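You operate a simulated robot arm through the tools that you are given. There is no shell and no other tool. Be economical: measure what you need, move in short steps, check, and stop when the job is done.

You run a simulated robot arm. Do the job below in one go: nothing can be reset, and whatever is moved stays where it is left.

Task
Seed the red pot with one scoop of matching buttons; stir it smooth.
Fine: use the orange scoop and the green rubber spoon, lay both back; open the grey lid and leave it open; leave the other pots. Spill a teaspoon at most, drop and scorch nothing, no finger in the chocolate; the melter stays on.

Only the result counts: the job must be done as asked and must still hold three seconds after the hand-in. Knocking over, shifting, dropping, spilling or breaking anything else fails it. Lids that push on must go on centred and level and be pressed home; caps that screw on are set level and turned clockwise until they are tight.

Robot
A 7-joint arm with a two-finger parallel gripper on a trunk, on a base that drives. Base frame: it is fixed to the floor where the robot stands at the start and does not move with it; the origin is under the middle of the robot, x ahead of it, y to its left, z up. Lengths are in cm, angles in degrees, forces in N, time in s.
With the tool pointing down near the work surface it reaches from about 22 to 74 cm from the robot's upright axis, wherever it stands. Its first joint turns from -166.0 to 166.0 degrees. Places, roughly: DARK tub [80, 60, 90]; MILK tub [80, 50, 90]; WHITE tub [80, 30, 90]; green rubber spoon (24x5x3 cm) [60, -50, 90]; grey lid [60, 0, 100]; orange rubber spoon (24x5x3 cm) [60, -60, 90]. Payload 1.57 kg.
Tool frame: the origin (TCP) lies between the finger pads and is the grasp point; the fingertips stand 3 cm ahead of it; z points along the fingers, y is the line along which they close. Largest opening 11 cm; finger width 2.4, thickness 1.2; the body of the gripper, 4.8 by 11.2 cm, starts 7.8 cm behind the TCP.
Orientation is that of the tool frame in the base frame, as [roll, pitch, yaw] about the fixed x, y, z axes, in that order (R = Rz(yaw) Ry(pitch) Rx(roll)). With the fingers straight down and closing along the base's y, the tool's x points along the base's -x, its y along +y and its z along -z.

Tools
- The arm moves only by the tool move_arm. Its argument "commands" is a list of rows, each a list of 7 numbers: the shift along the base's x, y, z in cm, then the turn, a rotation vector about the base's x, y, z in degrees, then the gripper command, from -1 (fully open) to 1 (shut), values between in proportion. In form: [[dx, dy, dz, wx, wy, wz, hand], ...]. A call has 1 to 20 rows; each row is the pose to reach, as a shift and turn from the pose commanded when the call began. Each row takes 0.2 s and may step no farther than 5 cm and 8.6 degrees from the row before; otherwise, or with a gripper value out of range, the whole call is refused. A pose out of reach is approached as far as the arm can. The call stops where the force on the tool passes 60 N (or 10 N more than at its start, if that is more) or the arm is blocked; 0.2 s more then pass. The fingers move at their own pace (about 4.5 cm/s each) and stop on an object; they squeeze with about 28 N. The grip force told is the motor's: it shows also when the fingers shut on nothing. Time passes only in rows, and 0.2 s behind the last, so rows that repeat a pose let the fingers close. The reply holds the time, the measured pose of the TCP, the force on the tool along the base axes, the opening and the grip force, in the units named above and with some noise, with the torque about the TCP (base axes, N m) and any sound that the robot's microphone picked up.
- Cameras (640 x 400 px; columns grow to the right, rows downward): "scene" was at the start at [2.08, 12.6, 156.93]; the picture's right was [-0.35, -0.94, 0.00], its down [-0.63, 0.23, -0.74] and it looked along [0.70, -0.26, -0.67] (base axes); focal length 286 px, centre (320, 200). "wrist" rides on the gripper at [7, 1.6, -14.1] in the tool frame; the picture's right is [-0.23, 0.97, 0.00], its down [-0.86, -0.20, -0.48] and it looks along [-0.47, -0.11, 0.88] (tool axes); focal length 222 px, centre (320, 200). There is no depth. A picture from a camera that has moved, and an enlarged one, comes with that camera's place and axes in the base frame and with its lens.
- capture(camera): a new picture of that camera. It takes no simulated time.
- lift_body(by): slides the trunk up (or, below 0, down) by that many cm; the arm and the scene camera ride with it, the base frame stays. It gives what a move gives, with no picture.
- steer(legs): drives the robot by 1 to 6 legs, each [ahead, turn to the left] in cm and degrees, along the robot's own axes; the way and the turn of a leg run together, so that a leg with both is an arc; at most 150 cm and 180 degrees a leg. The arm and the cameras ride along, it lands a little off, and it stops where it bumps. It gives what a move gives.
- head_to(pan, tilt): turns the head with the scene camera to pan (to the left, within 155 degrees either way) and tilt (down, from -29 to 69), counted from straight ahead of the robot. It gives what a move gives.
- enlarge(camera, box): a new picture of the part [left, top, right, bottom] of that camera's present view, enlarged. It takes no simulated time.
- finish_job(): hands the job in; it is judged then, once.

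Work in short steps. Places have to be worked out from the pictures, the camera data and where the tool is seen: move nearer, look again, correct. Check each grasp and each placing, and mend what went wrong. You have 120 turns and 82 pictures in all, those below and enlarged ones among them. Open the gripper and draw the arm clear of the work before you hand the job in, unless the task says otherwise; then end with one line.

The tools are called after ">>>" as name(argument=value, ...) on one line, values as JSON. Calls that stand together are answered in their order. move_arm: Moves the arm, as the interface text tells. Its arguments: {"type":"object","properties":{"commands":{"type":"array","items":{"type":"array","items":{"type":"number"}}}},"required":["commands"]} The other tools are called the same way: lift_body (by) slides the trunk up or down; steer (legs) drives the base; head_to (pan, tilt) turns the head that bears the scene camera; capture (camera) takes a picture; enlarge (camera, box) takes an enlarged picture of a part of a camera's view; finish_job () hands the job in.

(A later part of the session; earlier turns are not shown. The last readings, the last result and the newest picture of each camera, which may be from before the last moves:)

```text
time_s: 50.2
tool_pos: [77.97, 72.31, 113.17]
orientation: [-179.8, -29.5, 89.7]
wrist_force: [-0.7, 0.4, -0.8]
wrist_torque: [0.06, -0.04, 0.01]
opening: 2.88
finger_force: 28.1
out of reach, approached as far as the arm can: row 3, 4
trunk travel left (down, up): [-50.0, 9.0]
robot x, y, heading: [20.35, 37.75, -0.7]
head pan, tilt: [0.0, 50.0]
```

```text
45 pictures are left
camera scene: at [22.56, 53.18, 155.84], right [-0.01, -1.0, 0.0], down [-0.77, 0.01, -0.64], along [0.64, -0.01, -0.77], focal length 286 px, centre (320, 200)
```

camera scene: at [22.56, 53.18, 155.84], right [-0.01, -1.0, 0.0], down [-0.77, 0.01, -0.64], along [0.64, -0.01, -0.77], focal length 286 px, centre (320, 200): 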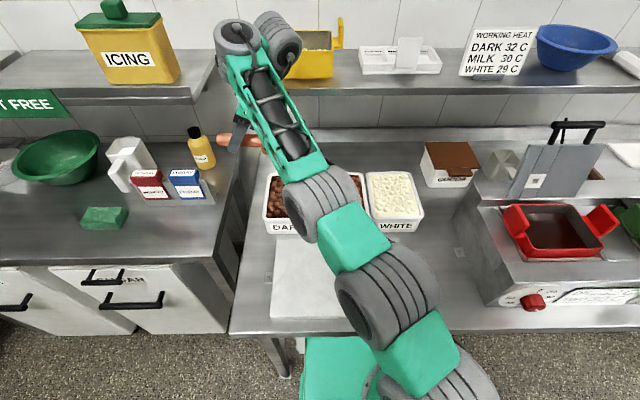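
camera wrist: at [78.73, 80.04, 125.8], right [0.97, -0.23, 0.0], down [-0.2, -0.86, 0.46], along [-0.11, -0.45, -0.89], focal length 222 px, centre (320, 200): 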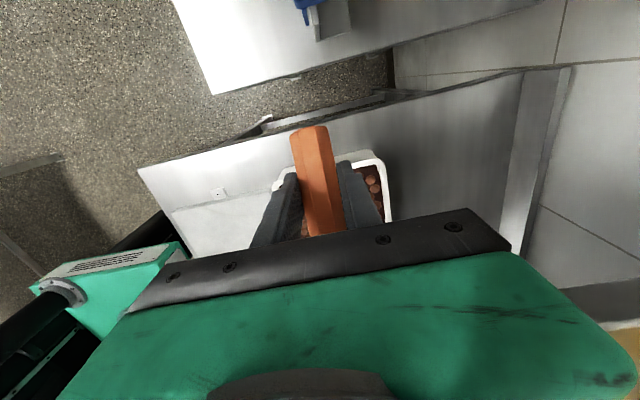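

The reach problem is height: the wrist is high here, and going lower eases it. I move to above the tub (77, 67, 110) while tilting to about 50°.

>>> move_arm(commands=[[-0.2, -1, -1, 3, 0, 0, 1], [-0.4, -2, -2, 7, 0, 0, 1], [-0.6, -3.5, -2.5, 12, 0, 0, 1], [-0.8, -4.5, -3, 17, 0, 0, 1], [-1, -5.3, -3.2, 21.5, 0, 0, 1]])

>>> capture(camera="scene")

>>> capture(camera="wrist")

```text
time_s: 51.4
tool_pos: [78.46, 72.53, 113.22]
orientation: [179.8, -29.9, 89.6]
wrist_force: [-0.3, 0.5, -2.1]
wrist_torque: [0.13, 0.02, -0.03]
opening: 2.9
finger_force: 27.8
out of reach, approached as far as the arm can: row 1, 2, 3, 4, 5
trunk travel left (down, up): [-50.0, 9.0]
robot x, y, heading: [20.63, 37.5, -0.7]
head pan, tilt: [0.0, 50.0]
```

```text
44 pictures are left
camera scene: at [22.71, 53.2, 155.82], right [-0.01, -1.0, 0.0], down [-0.77, 0.01, -0.64], along [0.64, -0.01, -0.77], focal length 286 px, centre (320, 200)
```

scene: 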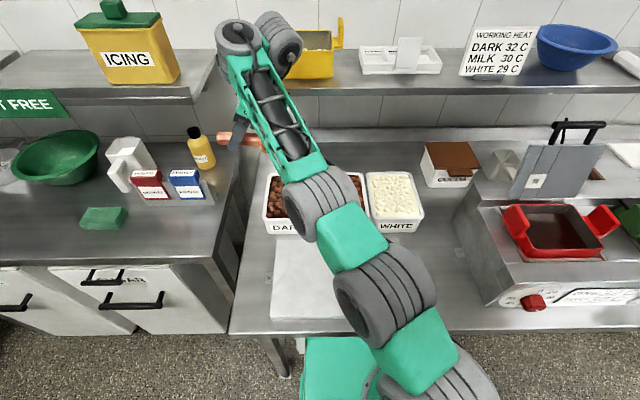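

```text
43 pictures are left
camera wrist: at [80.13, 71.46, 128.9], right [0.97, -0.2, -0.11], down [-0.21, -0.98, -0.01], along [-0.11, 0.04, -0.99], focal length 222 px, centre (320, 200)
```

wrist: 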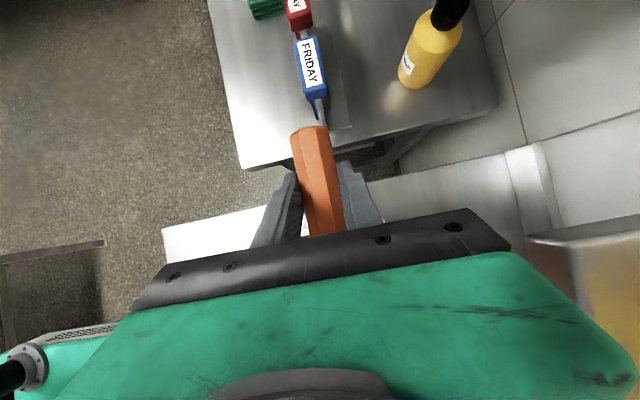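

The arm is in a cramped posture here. A better idea: point the scoop toward me and draw it in my direction, with the hand reaching forward-tilted over the tub's far side, which suits the arm. First I undo the tilt and pull back closer.

>>> move_arm(commands=[[-1, -1, 0, -7, 0, 0, 1], [-2, -2, 0, -14, 0, 0, 1], [-4, -3, 0, -21, 0, 0, 1], [-7, -4.5, 0, -28.7, 0, 0, 1], [-11, -6, 0, -28.7, 0, 0, 1]])

>>> move_arm(commands=[[0, 0, 0, 0, 0, -8.5, 1], [0, 0, 0, 0, 0, -17, 1], [0, 0, 0, 0, 0, -25.5, 1], [0, 0, 0, 0, 0, -34, 1], [0, 0, 0, 0, 0, -42.5, 1], [0, 0, 0, 0, 0, -51, 1], [0, 0, 0, 0, 0, -59.5, 1], [0, 0, 0, 0, 0, -68, 1], [0, 0, 0, 0, 0, -76.5, 1], [0, 0, 0, 0, 0, -85, 1], [0, 0, 0, 0, 0, -90, 1]])

>>> capture(camera="scene")

```text
time_s: 52.6
tool_pos: [67.32, 66.33, 113.31]
orientation: [179.5, -1.1, 89.6]
wrist_force: [0.1, -0.1, -1.3]
wrist_torque: [0.15, -0.03, 0.02]
opening: 2.86
finger_force: 28.2
trunk travel left (down, up): [-50.0, 9.0]
robot x, y, heading: [20.41, 37.43, -0.8]
head pan, tilt: [0.0, 50.0]
```

```text
time_s: 55.0
tool_pos: [67.53, 66.45, 113.22]
orientation: [179.6, -1.2, -0.4]
wrist_force: [0.8, -1.2, -2.0]
wrist_torque: [0.03, -0.09, -0.03]
opening: 2.88
finger_force: 28.2
trunk travel left (down, up): [-50.0, 9.0]
robot x, y, heading: [20.62, 37.79, -0.7]
head pan, tilt: [0.0, 50.0]
```

```text
42 pictures are left
camera scene: at [22.7, 53.2, 155.82], right [-0.01, -1.0, 0.0], down [-0.77, 0.01, -0.64], along [0.64, -0.01, -0.77], focal length 286 px, centre (320, 200)
```

scene: 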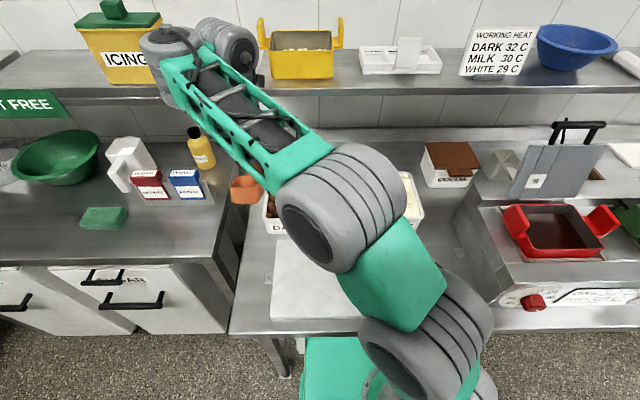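

The scoop now points toward me. I move over the far part of the dark tub while tilting forward (lip down).

>>> move_arm(commands=[[2, -1, 0, 0, -7, 0, 1], [4, -2, 0, 0, -14, 0, 1], [6, -3, 0, 0, -21, 0, 1], [8, -4, 0, 0, -28, 0, 1], [10, -5, 0, 0, -35, 0, 1], [12, -5.5, 0, 0, -42, 0, 1], [14, -5.5, 0, 0, -49, 0, 1]])

>>> capture(camera="scene")

>>> capture(camera="wrist")

```text
time_s: 56.6
tool_pos: [83.82, 63.14, 115.39]
orientation: [178.7, -50.1, 0.4]
wrist_force: [-0.3, -0.2, -1.7]
wrist_torque: [0.03, -0.07, -0.04]
opening: 2.9
finger_force: 27.8
out of reach, approached as far as the arm can: row 5, 6, 7
trunk travel left (down, up): [-50.0, 9.0]
robot x, y, heading: [20.7, 37.59, -0.6]
head pan, tilt: [0.0, 50.0]
```

```text
41 pictures are left
camera scene: at [22.67, 53.18, 155.83], right [-0.01, -1.0, 0.0], down [-0.77, 0.01, -0.64], along [0.64, -0.01, -0.77], focal length 286 px, centre (320, 200)
```

scene: 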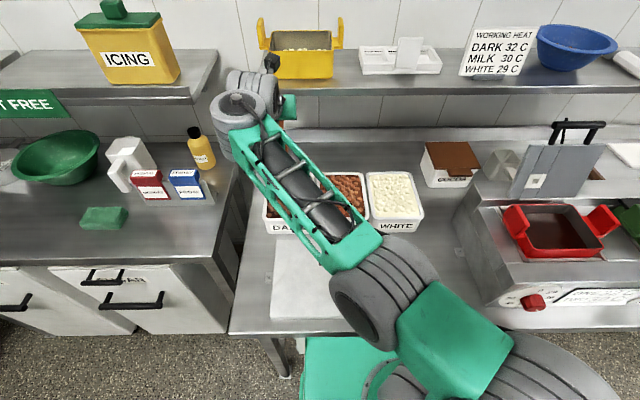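

```text
40 pictures are left
camera wrist: at [77.52, 61.71, 129.88], right [-0.16, -0.97, -0.16], down [-0.91, 0.2, -0.35], along [0.38, 0.09, -0.92], focal length 222 px, centre (320, 200)
```

wrist: 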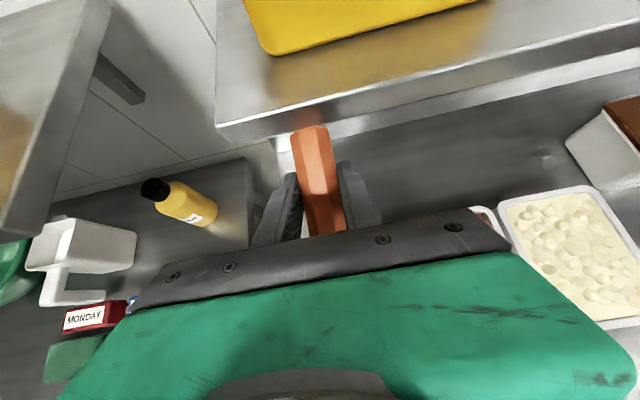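

The forward tilt works: TCP (83.8, 63.1, 115.4) at 50°. I centre over the tub and lower toward the buttons.

>>> move_arm(commands=[[0, -0.7, -2.5, 0, 0, 0, 1], [-0.1, -1.5, -5, 0, 0, 0, 1], [-0.2, -2.1, -7.5, 0, 0, 0, 1], [-0.3, -2.1, -10, 0, 0, 0, 1]])

>>> capture(camera="scene")

>>> capture(camera="wrist")

```text
time_s: 57.6
tool_pos: [85.18, 62.65, 111.89]
orientation: [174.4, -48.8, 3.7]
wrist_force: [-0.2, -0.3, -2.1]
wrist_torque: [0.06, -0.06, 0.02]
opening: 2.9
finger_force: 28.4
out of reach, approached as far as the arm can: row 1, 2, 3, 4
trunk travel left (down, up): [-50.0, 9.0]
robot x, y, heading: [20.65, 37.51, -0.6]
head pan, tilt: [0.0, 50.0]
```

```text
39 pictures are left
camera scene: at [22.7, 53.17, 155.83], right [-0.01, -1.0, 0.0], down [-0.77, 0.01, -0.64], along [0.64, -0.01, -0.77], focal length 286 px, centre (320, 200)
```

scene: 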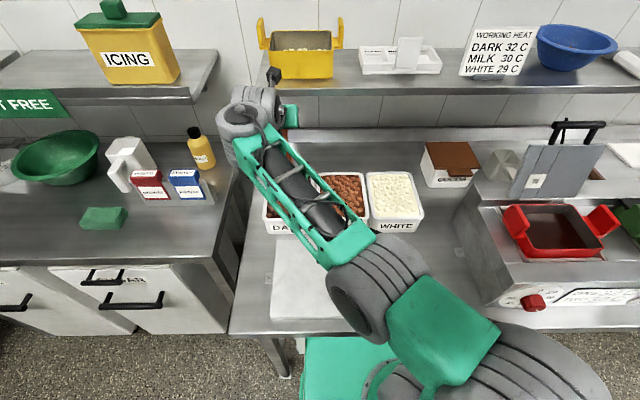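

```text
38 pictures are left
camera wrist: at [79.14, 61.91, 126.53], right [-0.16, -0.98, -0.11], down [-0.92, 0.19, -0.34], along [0.36, 0.05, -0.93], focal length 222 px, centre (320, 200)
```

wrist: 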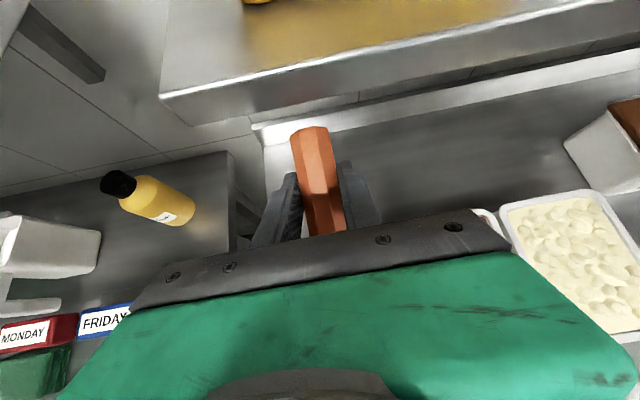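

The posture is likely a last-joint limit: turning −180° wound the wrist to its end. Turning the other way round (+180° from the start) should leave room. I untilt, pull back and unwind.

>>> move_arm(commands=[[-1, 0, 1, 0, 7, -0.5, 1], [-3, -0.5, 2, 0, 14, -1, 1], [-5, -1, 2, 1, 21, -2, 1], [-8, -2, 2, 2, 28, -3, 1], [-11, -3, 2, 3, 35, -4, 1], [-14, -4, 2, 4, 42, -4, 1], [-18, -5, 2, 5, 48, -4, 1], [-22, -6, 2, 5, 48, -4, 1]])

```text
time_s: 59.4
tool_pos: [63.28, 56.56, 113.89]
orientation: [180.0, -0.9, -3.0]
wrist_force: [0.9, -0.5, -2.7]
wrist_torque: [-0.01, -0.15, 0.03]
opening: 2.89
finger_force: 27.8
trunk travel left (down, up): [-50.0, 9.0]
robot x, y, heading: [20.43, 37.9, -0.6]
head pan, tilt: [0.0, 50.0]
```

Level again at (63, 57, 114). Now I unwind the wrist step by step.

>>> move_arm(commands=[[0, 0, 0, 0, 0, 8.5, 1], [0, 0, 0, 0, 0, 17, 1], [0, 0, 0, 0, 0, 25.5, 1], [0, 0, 0, 0, 0, 34, 1], [0, 0, 0, 0, 0, 42.5, 1], [0, 0, 0, 0, 0, 51, 1], [0, 0, 0, 0, 0, 59.5, 1], [0, 0, 0, 0, 0, 68, 1], [0, 0, 0, 0, 0, 76.5, 1], [0, 0, 0, 0, 0, 85, 1], [0, 0, 0, 0, 0, 93.5, 1], [0, 0, 0, 0, 0, 102, 1], [0, 0, 0, 0, 0, 110.5, 1], [0, 0, 0, 0, 0, 119, 1], [0, 0, 0, 0, 0, 127.5, 1], [0, 0, 0, 0, 0, 136, 1], [0, 0, 0, 0, 0, 144.5, 1], [0, 0, 0, 0, 0, 153, 1], [0, 0, 0, 0, 0, 161.5, 1], [0, 0, 0, 0, 0, 170, 1]])

>>> move_arm(commands=[[0, 0, 0, 0, 0, 8.5, 1], [0, 0, 0, 0, 0, 17, 1], [0, 0, 0, 0, 0, 25.5, 1], [0, 0, 0, 0, 0, 34, 1], [0, 0, 0, 0, 0, 42.5, 1], [0, 0, 0, 0, 0, 51, 1], [0, 0, 0, 0, 0, 59.5, 1], [0, 0, 0, 0, 0, 68, 1], [0, 0, 0, 0, 0, 76.5, 1], [0, 0, 0, 0, 0, 85, 1], [0, 0, 0, 0, 0, 93.5, 1], [0, 0, 0, 0, 0, 102, 1]])

>>> capture(camera="scene")

```text
time_s: 63.6
tool_pos: [63.24, 56.71, 113.87]
orientation: [-180.0, -0.9, 166.9]
wrist_force: [-0.4, 0.0, -3.0]
wrist_torque: [0.03, 0.11, 0.0]
opening: 2.88
finger_force: 27.7
trunk travel left (down, up): [-50.0, 9.0]
robot x, y, heading: [20.88, 37.48, -0.5]
head pan, tilt: [0.0, 50.0]
```

```text
time_s: 66.2
tool_pos: [63.32, 56.47, 113.86]
orientation: [179.9, -0.9, -90.9]
wrist_force: [-0.6, 0.5, -2.0]
wrist_torque: [-0.11, 0.01, 0.03]
opening: 2.89
finger_force: 27.8
trunk travel left (down, up): [-50.0, 9.0]
robot x, y, heading: [20.6, 37.68, -0.5]
head pan, tilt: [0.0, 50.0]
```

```text
37 pictures are left
camera scene: at [22.7, 53.19, 155.82], right [-0.01, -1.0, 0.0], down [-0.77, 0.01, -0.64], along [0.64, -0.01, -0.77], focal length 286 px, centre (320, 200)
```

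scene: 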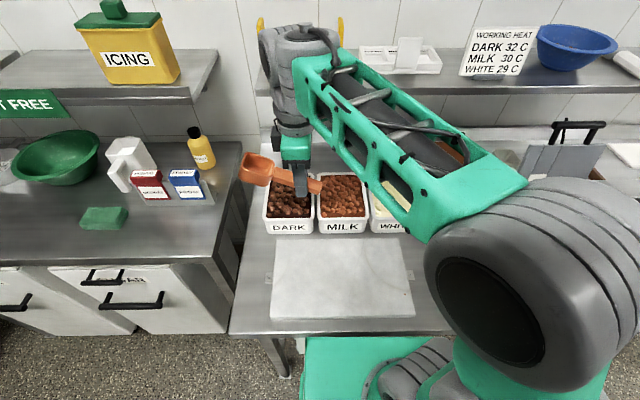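

Now the scoop points to +y with the wrist in a relaxed turn. I test the nose-down tilt here, moving above the tub with the hand near its right wall.

>>> move_arm(commands=[[3, 0, 0, 0, 0, 0, 1], [6, -0.5, 0, 0, 0, 0, 1], [9, -1, 0, -8.5, 0, 0, 1], [12, -1.5, 0, -17, 0, 0, 1], [13.7, -2, 0, -25.5, 0, 0, 1], [13.7, -2, 0, -34, 0, 0, 1], [13.7, -2, 0, -42.5, 0, 0, 1], [13.7, -2, 0, -50, 0, 0, 1]])

>>> enlarge(camera="scene", box=[200, 80, 440, 250])

```text
time_s: 68.0
tool_pos: [63.21, 41.98, 102.41]
orientation: [-178.3, -48.6, -92.1]
wrist_force: [-1.9, -1.9, -0.7]
wrist_torque: [0.04, -0.1, 0.06]
opening: 2.9
finger_force: 28.4
out of reach, approached as far as the arm can: row 3, 4, 5, 6, 7, 8
trunk travel left (down, up): [-50.0, 9.0]
robot x, y, heading: [20.38, 37.43, -0.7]
head pan, tilt: [0.0, 50.0]
```

```text
2.35 times, centred on (320, 165) of scene
camera zoom: at [22.15, 52.63, 155.89], right [-0.01, -1.0, 0.0], down [-0.76, 0.01, -0.65], along [0.65, 0.0, -0.76], focal length 673 px, centre (320, 282)
```

zoom: 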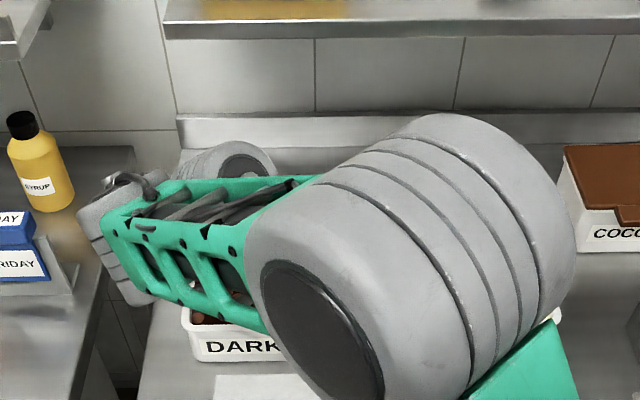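

That pose needs too much reach again, whereas a forward tilt keeps the wrist closer. I undo this tilt and turn another +90° so the scoop points at me, with the wrist now unwound.

>>> move_arm(commands=[[0, 1, 2, 8, 0, 0, 1], [0, 3, 4, 16, 0, 0, 1], [0, 5, 6, 24, 0, 0, 1], [0, 7, 8, 32, 0, 0, 1], [0, 9, 10, 40, 0, 0, 1], [0, 11, 11, 48, 0, 0, 1], [0, 13, 11, 48, 0, 0, 1]])

>>> move_arm(commands=[[0, 0, 0, 0, 0, 8.5, 1], [0, 0, 0, 0, 0, 17, 1], [0, 0, 0, 0, 0, 25.5, 1], [0, 0, 0, 0, 0, 34, 1], [0, 0, 0, 0, 0, 42.5, 1], [0, 0, 0, 0, 0, 51, 1], [0, 0, 0, 0, 0, 59.5, 1], [0, 0, 0, 0, 0, 68, 1], [0, 0, 0, 0, 0, 76.5, 1], [0, 0, 0, 0, 0, 85, 1], [0, 0, 0, 0, 0, 91, 1]])

```text
time_s: 69.6
tool_pos: [63.75, 55.21, 113.16]
orientation: [-179.9, -2.9, -91.1]
wrist_force: [0.3, -0.7, -1.2]
wrist_torque: [-0.1, -0.05, 0.03]
opening: 2.9
finger_force: 28.2
trunk travel left (down, up): [-50.0, 9.0]
robot x, y, heading: [20.9, 37.69, -0.6]
head pan, tilt: [0.0, 50.0]
```

```text
time_s: 72.0
tool_pos: [63.8, 55.31, 113.14]
orientation: [-180.0, -2.9, 0.0]
wrist_force: [1.0, -0.1, -1.9]
wrist_torque: [0.0, -0.08, -0.01]
opening: 2.89
finger_force: 27.7
trunk travel left (down, up): [-50.0, 9.0]
robot x, y, heading: [20.98, 37.99, -0.5]
head pan, tilt: [0.0, 50.0]
```

Now the forward tilt with the wrist unwound, moving over the tub's far side.

>>> move_arm(commands=[[2.5, 1, 0, 0, -6, 0, 1], [5, 2, 0, 0, -12, 0, 1], [7.5, 3, 0, 0, -18, 0, 1], [10, 4, 0, 0, -24, 0, 1], [12.5, 5, 0, 0, -30, 0, 1], [15, 5.5, 0, 0, -36, 0, 1], [17.5, 5.7, -1, 0, -42, 0, 1], [19.5, 5.7, -2, 0, -47, 0, 1]])

>>> enlarge(camera="scene", box=[200, 80, 440, 250])

```text
time_s: 73.8
tool_pos: [83.24, 61.11, 111.04]
orientation: [-179.8, -50.0, -0.1]
wrist_force: [-1.4, -0.3, -2.7]
wrist_torque: [0.01, -0.07, -0.01]
opening: 2.88
finger_force: 28.2
trunk travel left (down, up): [-50.0, 9.0]
robot x, y, heading: [20.74, 37.78, -0.2]
head pan, tilt: [0.0, 50.0]
```

```text
2.35 times, centred on (320, 165) of scene
camera zoom: at [22.73, 53.21, 155.82], right [-0.01, -1.0, 0.0], down [-0.77, 0.01, -0.64], along [0.64, -0.01, -0.77], focal length 673 px, centre (320, 282)
```

zoom: 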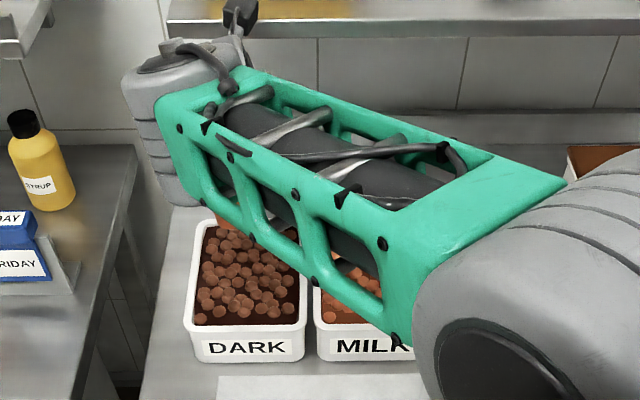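

The pose is reached exactly and the tub pile is visible below. I lower in steps into the buttons, watching the force.

>>> move_arm(commands=[[0, 0.2, -4, 0, 0, 0, 1], [0, 0.2, -8, 0, 0, 0, 1], [0, 0.2, -10, 0, 0, 0, 1], [0, 0.2, -11, 0, 0, 0, 1]])

>>> enlarge(camera="scene", box=[220, 120, 380, 240])

```text
time_s: 74.8
tool_pos: [83.26, 61.31, 99.94]
orientation: [-179.9, -49.9, -0.2]
wrist_force: [0.3, 0.7, -2.4]
wrist_torque: [-0.03, -0.08, -0.03]
opening: 2.89
finger_force: 27.6
trunk travel left (down, up): [-50.0, 9.0]
robot x, y, heading: [20.41, 37.75, -0.9]
head pan, tilt: [0.0, 50.0]
```

```text
3.33 times, centred on (300, 180) of scene
camera zoom: at [22.71, 53.2, 155.83], right [-0.01, -1.0, 0.0], down [-0.77, 0.01, -0.64], along [0.64, -0.01, -0.77], focal length 953 px, centre (387, 267)
```

zoom: 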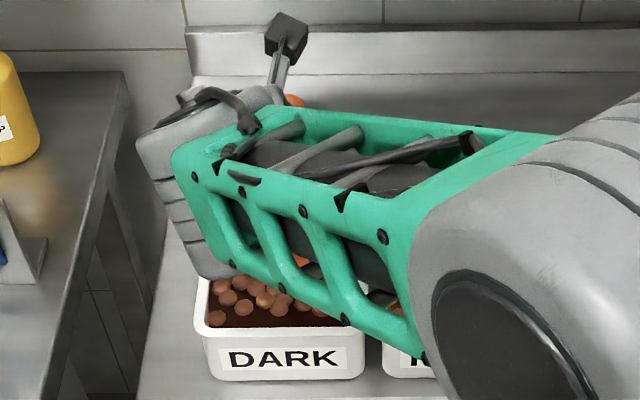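

No contact yet at z≈100. I go 2.6 cm deeper and then draw the scoop toward me.

>>> move_arm(commands=[[0, 0, -0.8, 0, 0, 0, 1], [0, 0, -1.6, 0, 0, 0, 1], [0, 0, -2.2, 0, 0, 0, 1], [-0.3, 0, -2.6, 0, 0, 0, 1]])

```text
time_s: 75.8
tool_pos: [82.94, 61.28, 97.52]
orientation: [-179.8, -49.8, -0.2]
wrist_force: [0.5, 0.6, -2.1]
wrist_torque: [-0.01, -0.11, -0.02]
opening: 2.89
finger_force: 27.7
trunk travel left (down, up): [-50.0, 9.0]
robot x, y, heading: [20.89, 38.01, -0.4]
head pan, tilt: [0.0, 50.0]
```

Still free, no resistance. I sweep about 4 cm toward me, then roll the scoop level around its lip while rising.

>>> move_arm(commands=[[-1, 0, 0, 0, 0, 0, 1], [-2, 0, 0, 0, 0, 0, 1], [-3, 0, 0, 0, 0, 0, 1], [-4, 0, 0, 0, 0, 0, 1], [-3.8, 0, 0, 0, 6, 0, 1], [-3.4, 0, 0, 0, 12, 0, 1], [-2.9, 0, 0, 0, 18, 0, 1], [-2.4, 0, 0.2, 0, 24, 0, 1], [-1.8, 0, 0.5, 0, 30, 0, 1], [-1.2, 0, 1, 0, 36, 0, 1], [-0.6, 0, 1.6, 0, 42, 0, 1], [0, 0, 2.2, 0, 48, 0, 1], [0, 0, 3, 0, 51, 0, 1], [0, 0, 5, 0, 51, 0, 1], [0, 0, 8, 0, 51, 0, 1], [0, 0, 11, 0, 51, 0, 1]])

>>> capture(camera="scene")

```text
time_s: 78.9
tool_pos: [82.08, 60.74, 101.25]
orientation: [179.0, 3.7, -0.3]
wrist_force: [-2.0, -2.4, -9.9]
wrist_torque: [0.31, 0.16, -0.17]
opening: 2.89
finger_force: 28.3
trunk travel left (down, up): [-50.0, 9.0]
robot x, y, heading: [20.51, 37.95, -0.5]
head pan, tilt: [0.0, 50.0]
stopped in row 15: the force on the tool passed its limit (the readings are from after the stop); the commanded pose is now the measured one
```

```text
33 pictures are left
camera scene: at [22.73, 53.2, 155.84], right [-0.01, -1.0, 0.0], down [-0.77, 0.01, -0.64], along [0.64, -0.01, -0.77], focal length 286 px, centre (320, 200)
```

scene: 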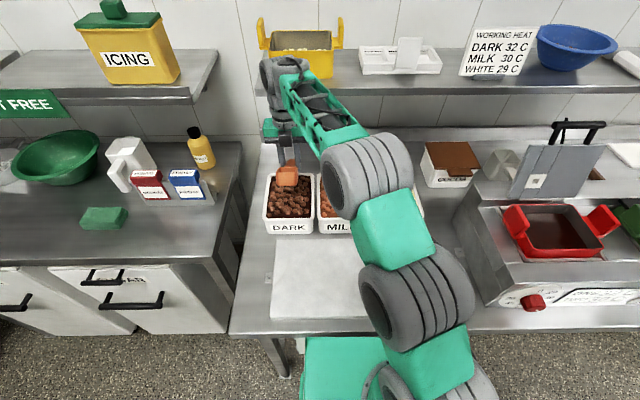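

Something touched on the rise, probably the wrist camera under the shelf edge. I'll check the scoop's contents before backing out toward me.

>>> enlarge(camera="scene", box=[230, 40, 350, 240])

```text
2.00 times, centred on (290, 140) of scene
camera zoom: at [22.73, 53.2, 155.84], right [-0.01, -1.0, 0.0], down [-0.77, 0.01, -0.64], along [0.64, -0.01, -0.77], focal length 572 px, centre (380, 320)
```

zoom: 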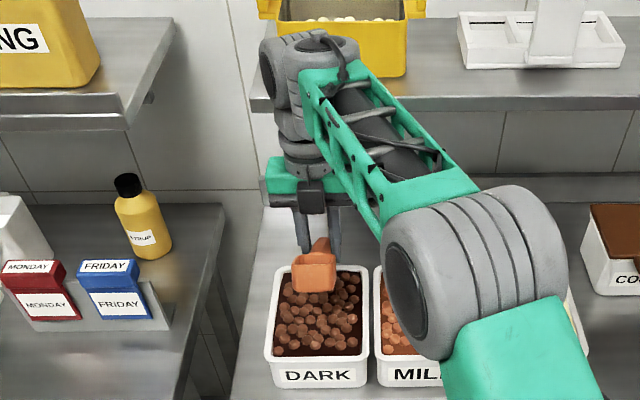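

>>> enlarge(camera="scene", box=[262, 150, 322, 240])

```text
4.44 times, centred on (292, 195) of scene
camera zoom: at [22.73, 53.2, 155.84], right [-0.01, -1.0, 0.0], down [-0.77, 0.01, -0.64], along [0.64, -0.01, -0.77], focal length 1270 px, centre (444, 222)
```

zoom: 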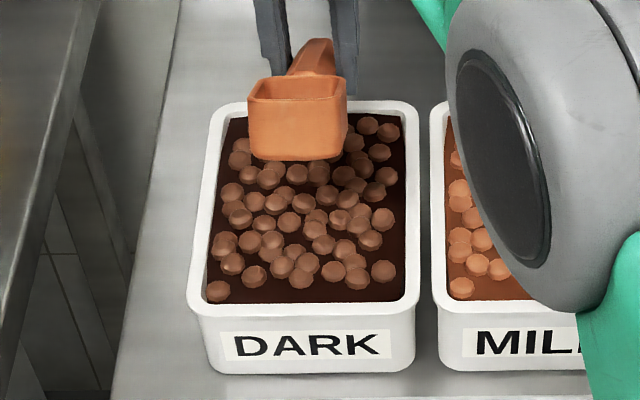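

The shelf edge (x≈86, z≈120) stopped the wrist, and the scoop seems to have tipped lip-up by about 25–30° in the fingers. I back out toward me, then rise and look into it.

>>> move_arm(commands=[[-1, 0, 0, 0, 0, 0, 1], [-3, 0, 0, 0, 0, 0, 1], [-6, 0, 1, 0, 0, 0, 1], [-9, 0, 3, 0, 0, 0, 1], [-12, 0, 5, 0, 0, 0, 1], [-14, 0, 7, 0, 0, 0, 1]])

>>> enlarge(camera="scene", box=[220, 120, 340, 240])

```text
time_s: 80.3
tool_pos: [68.01, 60.86, 108.38]
orientation: [179.0, 3.3, -0.5]
wrist_force: [0.4, 0.4, -1.4]
wrist_torque: [0.0, -0.11, -0.03]
opening: 2.86
finger_force: 27.9
trunk travel left (down, up): [-50.0, 9.0]
robot x, y, heading: [20.42, 37.75, -0.6]
head pan, tilt: [0.0, 50.0]
```

```text
3.33 times, centred on (280, 180) of scene
camera zoom: at [22.64, 53.17, 155.82], right [-0.01, -1.0, 0.0], down [-0.77, 0.01, -0.64], along [0.64, -0.01, -0.77], focal length 953 px, centre (453, 267)
```

zoom: 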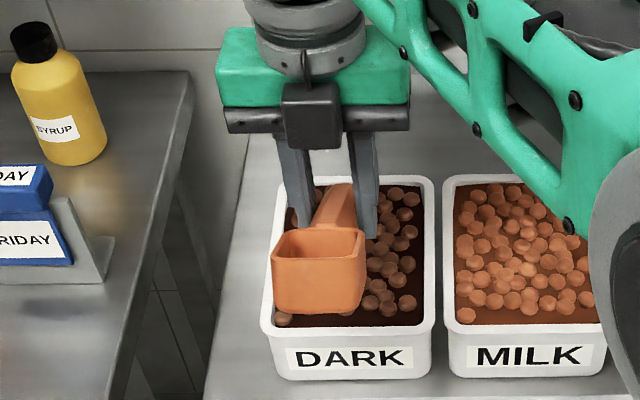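

The scoop is empty and sits lip-up by about 27° in the fingers (it must have touched the slab during the first sag). I'll set it down level at its home area with a forward tilt and regrasp it straight. First I carry it there.

>>> move_arm(commands=[[-0.5, -3, 0, 0, -3, 0, 1], [-1, -6, 0, 0, -6, 0, 1], [-1.5, -9, 0, 0, -9, 0, 1], [-2, -12, 0, 0, -12, 0, 1], [-2.5, -15, 0, 0, -15, 0, 1], [-3, -18, 0, 0, -18, 0, 1], [-3.5, -21, 0, 0, -21, 0, 1], [-4, -24, 0, 0, -24, 0, 1], [-4.5, -27, 0, 0, -27, 0, 1], [-5, -30, -1, 0, -30, 0, 1], [-5.5, -33, -2, 0, -30, 0, 1], [-6, -36, -3, 0, -30, 0, 1], [-6, -38.7, -5, 0, -30, 0, 1]])

>>> enlarge(camera="scene", box=[340, 130, 560, 300])

```text
time_s: 83.1
tool_pos: [61.58, 40.96, 103.75]
orientation: [179.4, -26.8, -2.1]
wrist_force: [0.5, -0.6, -2.5]
wrist_torque: [-0.01, -0.1, 0.0]
opening: 2.9
finger_force: 28.0
out of reach, approached as far as the arm can: row 6, 7, 8, 9, 10, 11, 12, 13
trunk travel left (down, up): [-50.0, 9.0]
robot x, y, heading: [20.45, 37.71, -0.6]
head pan, tilt: [0.0, 50.0]
```

```text
2.35 times, centred on (450, 215) of scene
camera zoom: at [22.69, 53.19, 155.82], right [-0.01, -1.0, 0.0], down [-0.77, 0.01, -0.64], along [0.64, -0.01, -0.77], focal length 673 px, centre (14, 165)
```

zoom: 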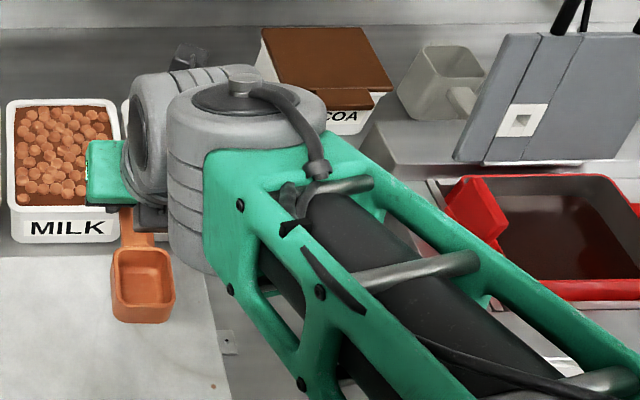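

The wrist limit stopped me at y≈41, over the white slab, and the scoop now looks level (and empty). The slab is a fine place to set it for a regrasp; I lower until contact.

>>> move_arm(commands=[[0, 1, -4, 0, 0, 0, 1], [0, 2, -8, 0, 0, 0, 1], [0, 2, -10, 0, 0, 0, 1], [0, 2, -11, 0, 0, 0, 1], [0, 2, -11.5, 0, 0, 0, 1]])

>>> move_arm(commands=[[0, 0, -0.4, 0, 0, 0, 1], [0, 0, -0.8, 0, 0, 0, 1], [0, 0, -1.1, 0, 0, 0, 1]])

>>> enlarge(camera="scene", box=[280, 160, 440, 290])

```text
time_s: 84.3
tool_pos: [61.69, 42.75, 92.25]
orientation: [179.2, -26.6, -0.3]
wrist_force: [-0.3, -0.6, -1.9]
wrist_torque: [0.01, -0.11, 0.03]
opening: 2.9
finger_force: 28.0
trunk travel left (down, up): [-50.0, 9.0]
robot x, y, heading: [20.45, 37.46, -0.4]
head pan, tilt: [0.0, 50.0]
```

```text
time_s: 85.1
tool_pos: [61.78, 42.75, 91.45]
orientation: [179.2, -26.9, -0.4]
wrist_force: [2.2, -0.7, 12.8]
wrist_torque: [0.06, 0.64, 0.05]
opening: 2.9
finger_force: 28.3
trunk travel left (down, up): [-50.0, 9.0]
robot x, y, heading: [20.9, 37.56, -0.9]
head pan, tilt: [0.0, 50.0]
```

```text
3.08 times, centred on (360, 225) of scene
camera zoom: at [22.61, 53.15, 155.85], right [-0.01, -1.0, 0.0], down [-0.77, 0.01, -0.64], along [0.64, -0.01, -0.77], focal length 880 px, centre (197, 123)
```

zoom: 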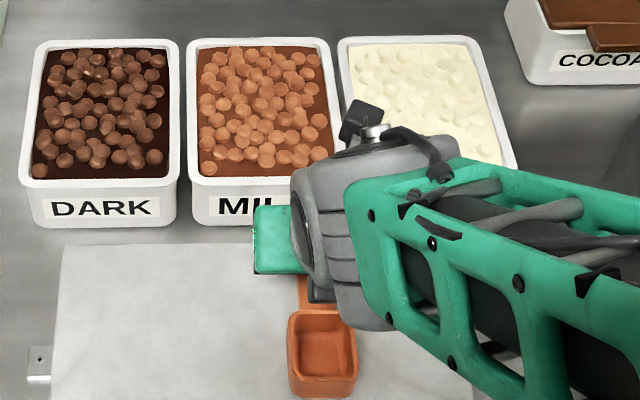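

The bowl has touched the slab (12.8 N). I open, back off along the finger axis, stand the tool upright above the handle and look.

>>> move_arm(commands=[[0, 0, 0.2, 0, 0, 0, 0.9], [0, 0, 0.2, 0, 0, 0, 0.4], [0, 0, 0.2, 0, 0, 0, 0.1], [0, 0, 0.2, 0, 0, 0, -0.2], [0, 0, 0.2, 0, 0, 0, -0.2], [-1.3, 0, 2.8, 0, 0, 0, -0.2], [-2.6, 0, 5.4, 0, 0, 0, -0.2], [-3.6, 0, 8, 0, 7, 0, -0.2], [-3, 0, 9, 0, 14, 0, -0.2], [-1.5, 0, 9, 0, 21, 0, -0.2], [0.5, 0, 9, 0, 27, 0, -0.2]])

>>> capture(camera="wrist")

```text
time_s: 87.5
tool_pos: [62.19, 42.72, 100.16]
orientation: [179.2, 0.6, -0.3]
wrist_force: [0.6, 0.1, 0.6]
wrist_torque: [-0.03, -0.01, -0.01]
opening: 6.62
finger_force: 0.1
trunk travel left (down, up): [-50.0, 9.0]
robot x, y, heading: [20.25, 37.63, -0.7]
head pan, tilt: [0.0, 50.0]
```

```text
27 pictures are left
camera wrist: at [69.39, 41.43, 114.34], right [-0.23, -0.97, 0.02], down [-0.85, 0.21, 0.48], along [-0.47, 0.1, -0.88], focal length 222 px, centre (320, 200)
```

wrist: 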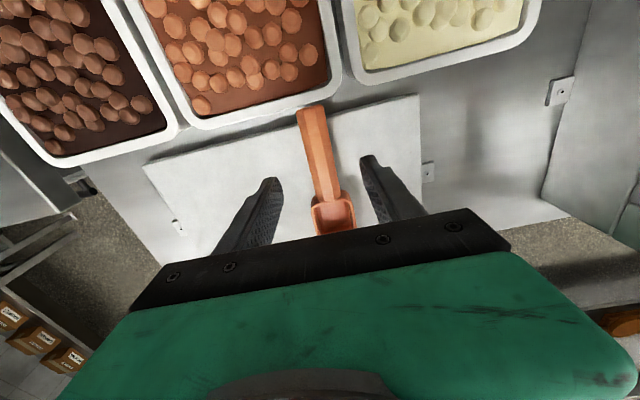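

The scoop lies flat on the slab, handle from x≈57 to 66.6, y≈43. I align the yaw by −6°, lower onto the handle and grip.

>>> move_arm(commands=[[0.6, 0.1, -3, 0, -0.6, -3, -0.2], [1.2, 0.1, -6, 0, -0.6, -6, -0.2], [1.2, 0.1, -8, 0, -0.6, -6, -0.2], [1.2, 0.1, -9, 0, -0.6, -6, -0.2], [1.2, 0.1, -9.4, 0, -0.6, -6, -0.2]])

>>> move_arm(commands=[[0, 0, 0, 0, 0, 0, 0.5], [0, 0, 0, 0, 0, 0, 1], [0, 0, 0, 0, 0, 0, 1], [0, 0, 0, 0, 0, 0, 1], [0, 0, 0, 0, 0, 0, 1]])

>>> capture(camera="wrist")

```text
time_s: 88.7
tool_pos: [63.41, 42.88, 91.0]
orientation: [179.2, -0.4, -6.3]
wrist_force: [-3.7, 0.2, 13.4]
wrist_torque: [0.58, 0.2, 0.06]
opening: 6.58
finger_force: 0.1
trunk travel left (down, up): [-50.0, 9.0]
robot x, y, heading: [20.39, 37.73, -0.5]
head pan, tilt: [0.0, 50.0]
```

```text
time_s: 89.9
tool_pos: [63.57, 43.06, 91.05]
orientation: [179.1, -0.6, -6.3]
wrist_force: [3.9, 14.7, 25.3]
wrist_torque: [0.68, -0.13, -0.05]
opening: 2.92
finger_force: 27.5
trunk travel left (down, up): [-50.0, 9.0]
robot x, y, heading: [20.5, 37.71, -0.5]
head pan, tilt: [0.0, 50.0]
```

```text
26 pictures are left
camera wrist: at [70.25, 40.9, 105.27], right [-0.33, -0.94, 0.01], down [-0.83, 0.3, 0.47], along [-0.45, 0.14, -0.88], focal length 222 px, centre (320, 200)
```

wrist: 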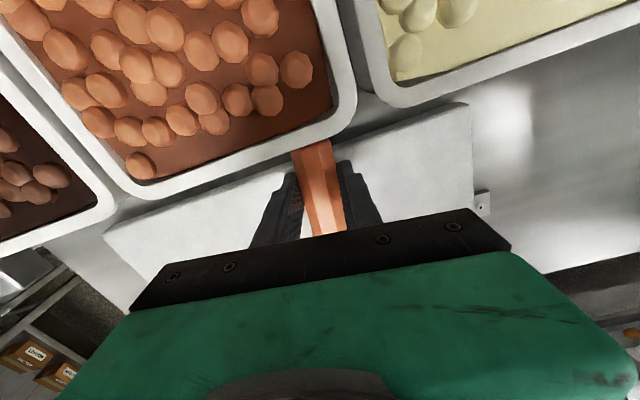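

Regripped at 2.92 cm with the tool upright; fingertips touch the slab (top z≈88), so the bowl's bottom is ~3 below the TCP. I lift straight up and carry it over the tub with a forward tilt.

>>> move_arm(commands=[[0, 0, 3, 0, 0, 0, 1], [-0.5, 0, 7, 0, 0, 0, 1], [-0.5, 1, 11, 0, 0, 1, 1], [-0.5, 3, 15, 0, 0, 2, 1], [0, 6, 18, 0, 0, 3, 1], [0, 9.5, 20, 0, 0, 4, 1], [1, 13, 20, 0, 0, 6, 1], [3, 15.5, 20, 0, 0, 6, 1], [5, 18, 20, 0, 0, 6, 1]])

>>> move_arm(commands=[[2, 0, 0, 0, -7, 0, 1], [4, 0, 0, 0, -14, 0, 1], [6, 0, 0, 0, -21, 0, 1], [8, 0, 0, 0, -28, 0, 1], [10, 0, 0, 0, -35, 0, 1], [12, 0, 0, 0, -42, 0, 1], [14, 0, 0, 0, -49, 0, 1], [15.3, 0, 0, 0, -56, 0, 1], [15.8, 0, 0, 0, -62, 0, 1]])

>>> enlarge(camera="scene", box=[220, 100, 380, 240])

```text
time_s: 91.9
tool_pos: [68.5, 60.92, 110.77]
orientation: [179.0, -0.2, -0.3]
wrist_force: [0.6, -0.6, -1.3]
wrist_torque: [-0.01, -0.14, 0.02]
opening: 2.88
finger_force: 27.9
trunk travel left (down, up): [-50.0, 9.0]
robot x, y, heading: [21.08, 37.97, -0.6]
head pan, tilt: [0.0, 50.0]
```

```text
time_s: 93.9
tool_pos: [84.37, 60.89, 110.89]
orientation: [179.6, -62.2, -0.7]
wrist_force: [-0.4, 0.6, -2.2]
wrist_torque: [-0.02, -0.03, -0.02]
opening: 2.9
finger_force: 28.4
trunk travel left (down, up): [-50.0, 9.0]
robot x, y, heading: [20.6, 37.79, -0.3]
head pan, tilt: [0.0, 50.0]
```

```text
2.86 times, centred on (300, 170) of scene
camera zoom: at [22.68, 53.21, 155.83], right [-0.01, -1.0, 0.0], down [-0.77, 0.01, -0.64], along [0.64, -0.01, -0.77], focal length 817 px, centre (377, 286)
```

zoom: 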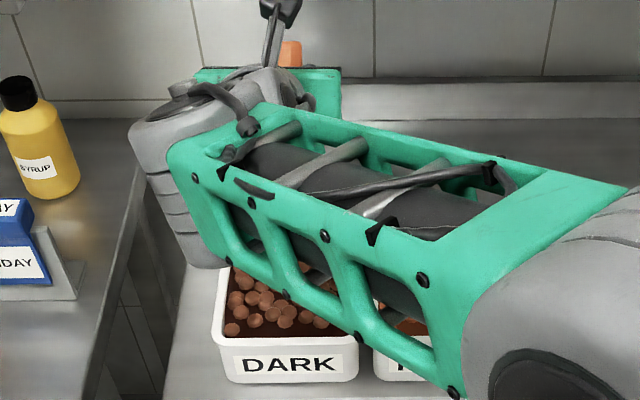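

The 62° tilt is reached cleanly at (84.4, 60.9, 110.9). I lower into the tub and watch the force.

>>> move_arm(commands=[[-0.6, 0, -3.5, 0, 0, 0, 1], [-0.6, 0, -7, 0, 0, 0, 1], [-0.6, 0, -9, 0, 0, 0, 1], [-0.6, 0, -10, 0, 0, 0, 1], [-0.6, 0, -11, 0, 0, 0, 1], [-0.6, 0, -11.8, 0, 0, 0, 1]])

```text
time_s: 95.3
tool_pos: [83.89, 61.08, 99.7]
orientation: [-179.6, -62.9, -1.3]
wrist_force: [2.6, 0.2, 16.3]
wrist_torque: [-0.11, 0.48, 0.08]
opening: 2.92
finger_force: 27.8
trunk travel left (down, up): [-50.0, 9.0]
robot x, y, heading: [20.42, 38.05, -0.6]
head pan, tilt: [0.0, 50.0]
```

Contact at the tub's inner bottom (16 N). I ease up slightly, sweep toward me through the pile, then roll the scoop level around the lip.

>>> move_arm(commands=[[0, 0, 0.6, 0, 0, 0, 1], [-1.1, 0, 0.6, 0, 0, 0, 1], [-2.2, 0, 0.6, 0, 0, 0, 1], [-3.3, 0, 0.6, 0, 0, 0, 1], [-4.4, 0, 0.6, 0, 0, 0, 1], [-5.2, 0, 0.6, 0, 0, 0, 1]])

>>> move_arm(commands=[[0.3, 0, 0, 0, 6, 0, 1], [0.7, 0, 0, 0, 12, 0, 1], [1.2, 0, 0, 0, 18, 0, 1], [1.8, 0, 0, 0, 24, 0, 1], [2.4, 0, 0, 0, 30, 0, 1], [3.0, 0, 0, 0, 36, 0, 1], [3.6, 0, 0, 0, 42, 0, 1], [4.2, 0, 0, 0, 48, 0, 1], [4.7, 0, 0, 0, 54, 0, 1], [5, 0, 0, 0, 60, 0, 1], [5.1, 0, 0, 0, 65, 0, 1]])

>>> enlarge(camera="scene", box=[240, 130, 340, 240])

```text
time_s: 96.7
tool_pos: [78.47, 60.99, 99.66]
orientation: [179.5, -62.2, -0.6]
wrist_force: [-0.5, 0.0, -2.1]
wrist_torque: [-0.01, 0.0, -0.01]
opening: 2.88
finger_force: 27.8
trunk travel left (down, up): [-50.0, 9.0]
robot x, y, heading: [20.39, 37.93, -0.8]
head pan, tilt: [0.0, 50.0]
```

```text
time_s: 99.1
tool_pos: [82.73, 60.66, 99.89]
orientation: [179.0, 2.9, -0.2]
wrist_force: [0.5, -0.5, -1.8]
wrist_torque: [0.02, -0.15, -0.02]
opening: 2.91
finger_force: 27.7
trunk travel left (down, up): [-50.0, 9.0]
robot x, y, heading: [20.73, 37.86, -0.7]
head pan, tilt: [0.0, 50.0]
```

```text
3.64 times, centred on (290, 185) of scene
camera zoom: at [21.74, 52.93, 155.83], right [-0.01, -1.0, 0.0], down [-0.76, 0.01, -0.65], along [0.65, -0.01, -0.76], focal length 1040 px, centre (429, 254)
```

zoom: 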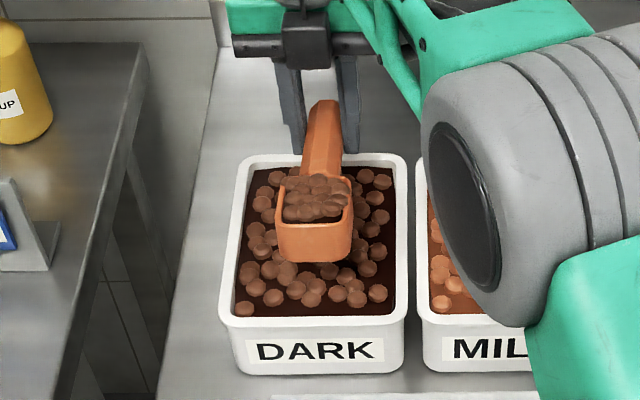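

The scoop is heaped with dark buttons and level. I back out over the front wall and rise.

>>> move_arm(commands=[[-1, 0, 0, 0, -1, 0, 1], [-3, 0, 0, 0, -2, 0, 1], [-5.5, 0, 0, 0, -2.5, 0, 1], [-8, 0, 0.3, 0, -2.5, 0, 1], [-10.5, 0, 1.3, 0, -2.5, 0, 1], [-13, 0, 3, 0, -2.5, 0, 1], [-15.5, 0, 5.5, 0, -2.5, 0, 1], [-17.5, 0, 8.5, 0, -2.5, 0, 1], [-19, 0, 11.5, 0, -2.5, 0, 1], [-20, 0, 14.5, 0, -2.5, 0, 1]])

>>> enlarge(camera="scene", box=[210, 130, 350, 240])

```text
time_s: 101.3
tool_pos: [63.47, 60.96, 114.37]
orientation: [179.2, 0.3, -0.3]
wrist_force: [-0.6, -0.1, -2.7]
wrist_torque: [0.04, -0.16, -0.01]
opening: 2.9
finger_force: 28.1
trunk travel left (down, up): [-50.0, 9.0]
robot x, y, heading: [20.53, 37.39, -0.5]
head pan, tilt: [0.0, 50.0]
```

```text
3.64 times, centred on (280, 185) of scene
camera zoom: at [22.65, 53.18, 155.82], right [-0.01, -1.0, 0.0], down [-0.77, 0.01, -0.64], along [0.64, -0.01, -0.77], focal length 1040 px, centre (466, 254)
```

zoom: 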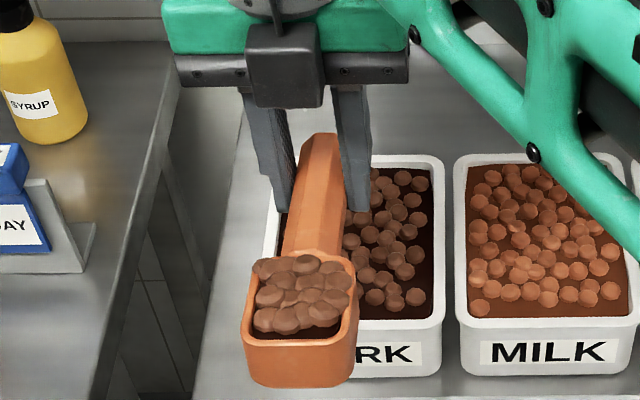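

A good heaped scoop, nothing spilled. I carry it level toward the pot, turning the scoop as I go.

>>> move_arm(commands=[[-0.6, -1.5, 0, 0, 0, -4, 1], [-1.8, -4.5, 0, 0, 0, -12, 1], [-3, -7.8, 0, 0, 0, -20, 1], [-4.2, -11, 0, 0, 0, -28, 1], [-5.4, -14.3, 0, 0, 0, -36, 1], [-6.6, -17.6, 0, 0, 0, -44, 1], [-7.8, -20.9, 0, 0, 0, -52, 1], [-9, -24.2, 0, 0, 0, -60, 1], [-10.2, -27.5, 0, 0, 0, -68, 1], [-11.4, -30.8, 0, 0, 0, -76, 1], [-12.6, -34, 0, 0, 0, -84, 1], [-13.5, -36, 0, 0, 0, -90, 1]])

>>> move_arm(commands=[[0, -1.5, 0, 0, 0, -3, 1], [0, -4.5, 0, 0, 0, -8, 1], [0, -8, 0, 0, 0, -14, 1], [0, -11.5, 0, 0, 0, -20, 1], [0, -15, 0, 0, 0, -26, 1], [0.5, -18.5, 0, 0, 0, -32, 1], [1, -22, 0, 0, 0, -38, 1], [1.5, -25.5, 0, 0, 0, -43, 1], [2, -28.5, 0, 0, 0, -44, 1], [3, -31.5, 0, 0, 0, -44, 1], [3.2, -33.5, 0, 0, 0, -44, 1]])

>>> head_to(pan=-35, tilt=50)

>>> capture(camera="scene")

```text
time_s: 103.9
tool_pos: [50.12, 24.95, 114.13]
orientation: [179.1, 0.3, -90.3]
wrist_force: [0.5, -0.5, -2.4]
wrist_torque: [-0.17, -0.01, 0.05]
opening: 2.88
finger_force: 27.6
trunk travel left (down, up): [-50.0, 9.0]
robot x, y, heading: [20.46, 37.69, -0.7]
head pan, tilt: [0.0, 50.0]
```

```text
time_s: 106.3
tool_pos: [53.2, -8.58, 114.22]
orientation: [179.0, 0.3, -134.3]
wrist_force: [0.1, -0.1, -2.6]
wrist_torque: [-0.16, 0.13, 0.0]
opening: 2.9
finger_force: 27.6
trunk travel left (down, up): [-50.0, 9.0]
robot x, y, heading: [20.68, 37.78, -0.3]
head pan, tilt: [0.0, 50.0]
```

```text
time_s: 107.3
tool_pos: [53.19, -8.52, 114.13]
orientation: [179.2, 0.2, -134.3]
wrist_force: [-0.5, 0.8, -2.7]
wrist_torque: [-0.14, 0.12, 0.0]
opening: 2.89
finger_force: 28.0
trunk travel left (down, up): [-50.0, 9.0]
robot x, y, heading: [20.61, 37.75, -0.4]
head pan, tilt: [-35.0, 50.0]
```

```text
22 pictures are left
camera scene: at [21.24, 48.75, 155.83], right [-0.58, -0.81, 0.0], down [-0.62, 0.45, -0.64], along [0.52, -0.37, -0.77], focal length 286 px, centre (320, 200)
```

scene: 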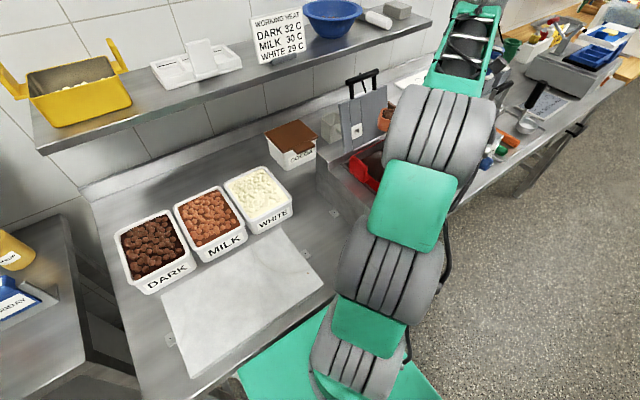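

The bowl centre is over the pot at about (60, −1.5). I lower a little and roll the scoop about its handle (hand tipping away from me) so that it empties toward the pot's middle.

>>> move_arm(commands=[[0, 0, -1.5, 0, 0, 0, 1], [0, 0, -3, 0, 0, 0, 1], [0, 0, -3.5, -4.2, -4.3, 0, 1], [0, 0, -3.5, -8.4, -8.6, 0, 1], [0, 0, -3.5, -12.6, -12.9, 0, 1], [0, 0, -3.5, -16.8, -17.2, 0, 1], [0, 0, -3.5, -21, -21.5, 0, 1], [0, 0, -3.5, -25.2, -25.8, 0, 1], [0, 0, -3.5, -29.4, -30.1, 0, 1], [0, 0, -3.5, -33.6, -34.4, 0, 1]])

>>> capture(camera="scene")

```text
time_s: 109.5
tool_pos: [53.28, -8.5, 110.69]
orientation: [-132.7, 0.3, -134.1]
wrist_force: [0.2, 0.0, -2.1]
wrist_torque: [-0.11, 0.15, -0.01]
opening: 2.9
finger_force: 27.9
trunk travel left (down, up): [-50.0, 9.0]
robot x, y, heading: [20.49, 37.68, -0.6]
head pan, tilt: [-35.0, 50.0]
```

```text
21 pictures are left
camera scene: at [21.23, 48.76, 155.83], right [-0.58, -0.81, 0.0], down [-0.62, 0.45, -0.64], along [0.52, -0.37, -0.77], focal length 286 px, centre (320, 200)
```

scene: 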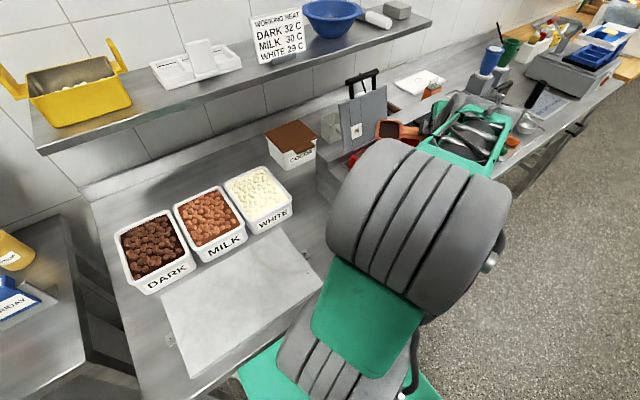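

The roll works and the scoop is visible over the pot. I continue rolling to about 105° and pause to let the buttons fall.

>>> move_arm(commands=[[0, 0, 0, -4.2, -4.3, 0, 1], [0, 0, 0, -8.4, -8.6, 0, 1], [0, 0, 0, -12.6, -12.9, 0, 1], [0, 0, 0, -16.8, -17.2, 0, 1], [0, 0, 0, -21, -21.5, 0, 1], [0, 0, 0, -25.2, -25.8, 0, 1], [0, 0, 0, -29.4, -30.1, 0, 1], [0, 0, 0, -33.6, -34.4, 0, 1], [0, 0, 0, -37.8, -38.7, 0, 1], [0, 0, 0, -40.5, -41.5, 0, 1], [0, 0, 0, -40.5, -41.5, 0, 1], [0, 0, 0, -40.5, -41.5, 0, 1], [0, 0, 0, -40.5, -41.5, 0, 1]])

>>> enlarge(camera="scene", box=[320, 80, 460, 190])

```text
time_s: 112.3
tool_pos: [53.23, -8.57, 110.63]
orientation: [-74.8, 0.0, -134.1]
wrist_force: [0.8, 0.2, -2.5]
wrist_torque: [-0.11, 0.15, -0.01]
opening: 2.88
finger_force: 28.2
trunk travel left (down, up): [-50.0, 9.0]
robot x, y, heading: [20.6, 37.83, -0.9]
head pan, tilt: [-35.0, 50.0]
```

```text
3.64 times, centred on (390, 135) of scene
camera zoom: at [21.23, 48.75, 155.83], right [-0.58, -0.81, 0.0], down [-0.62, 0.45, -0.64], along [0.52, -0.37, -0.77], focal length 1040 px, centre (66, 436)
```

zoom: 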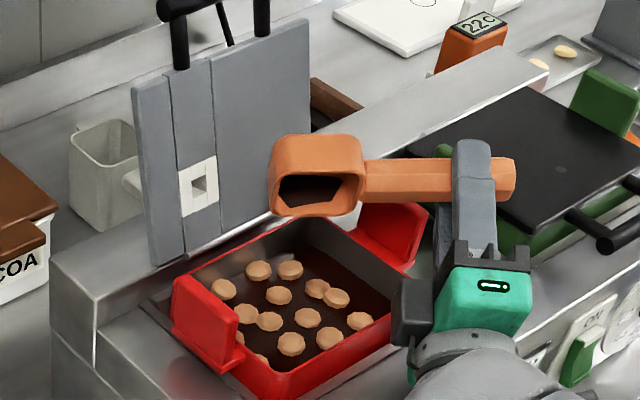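

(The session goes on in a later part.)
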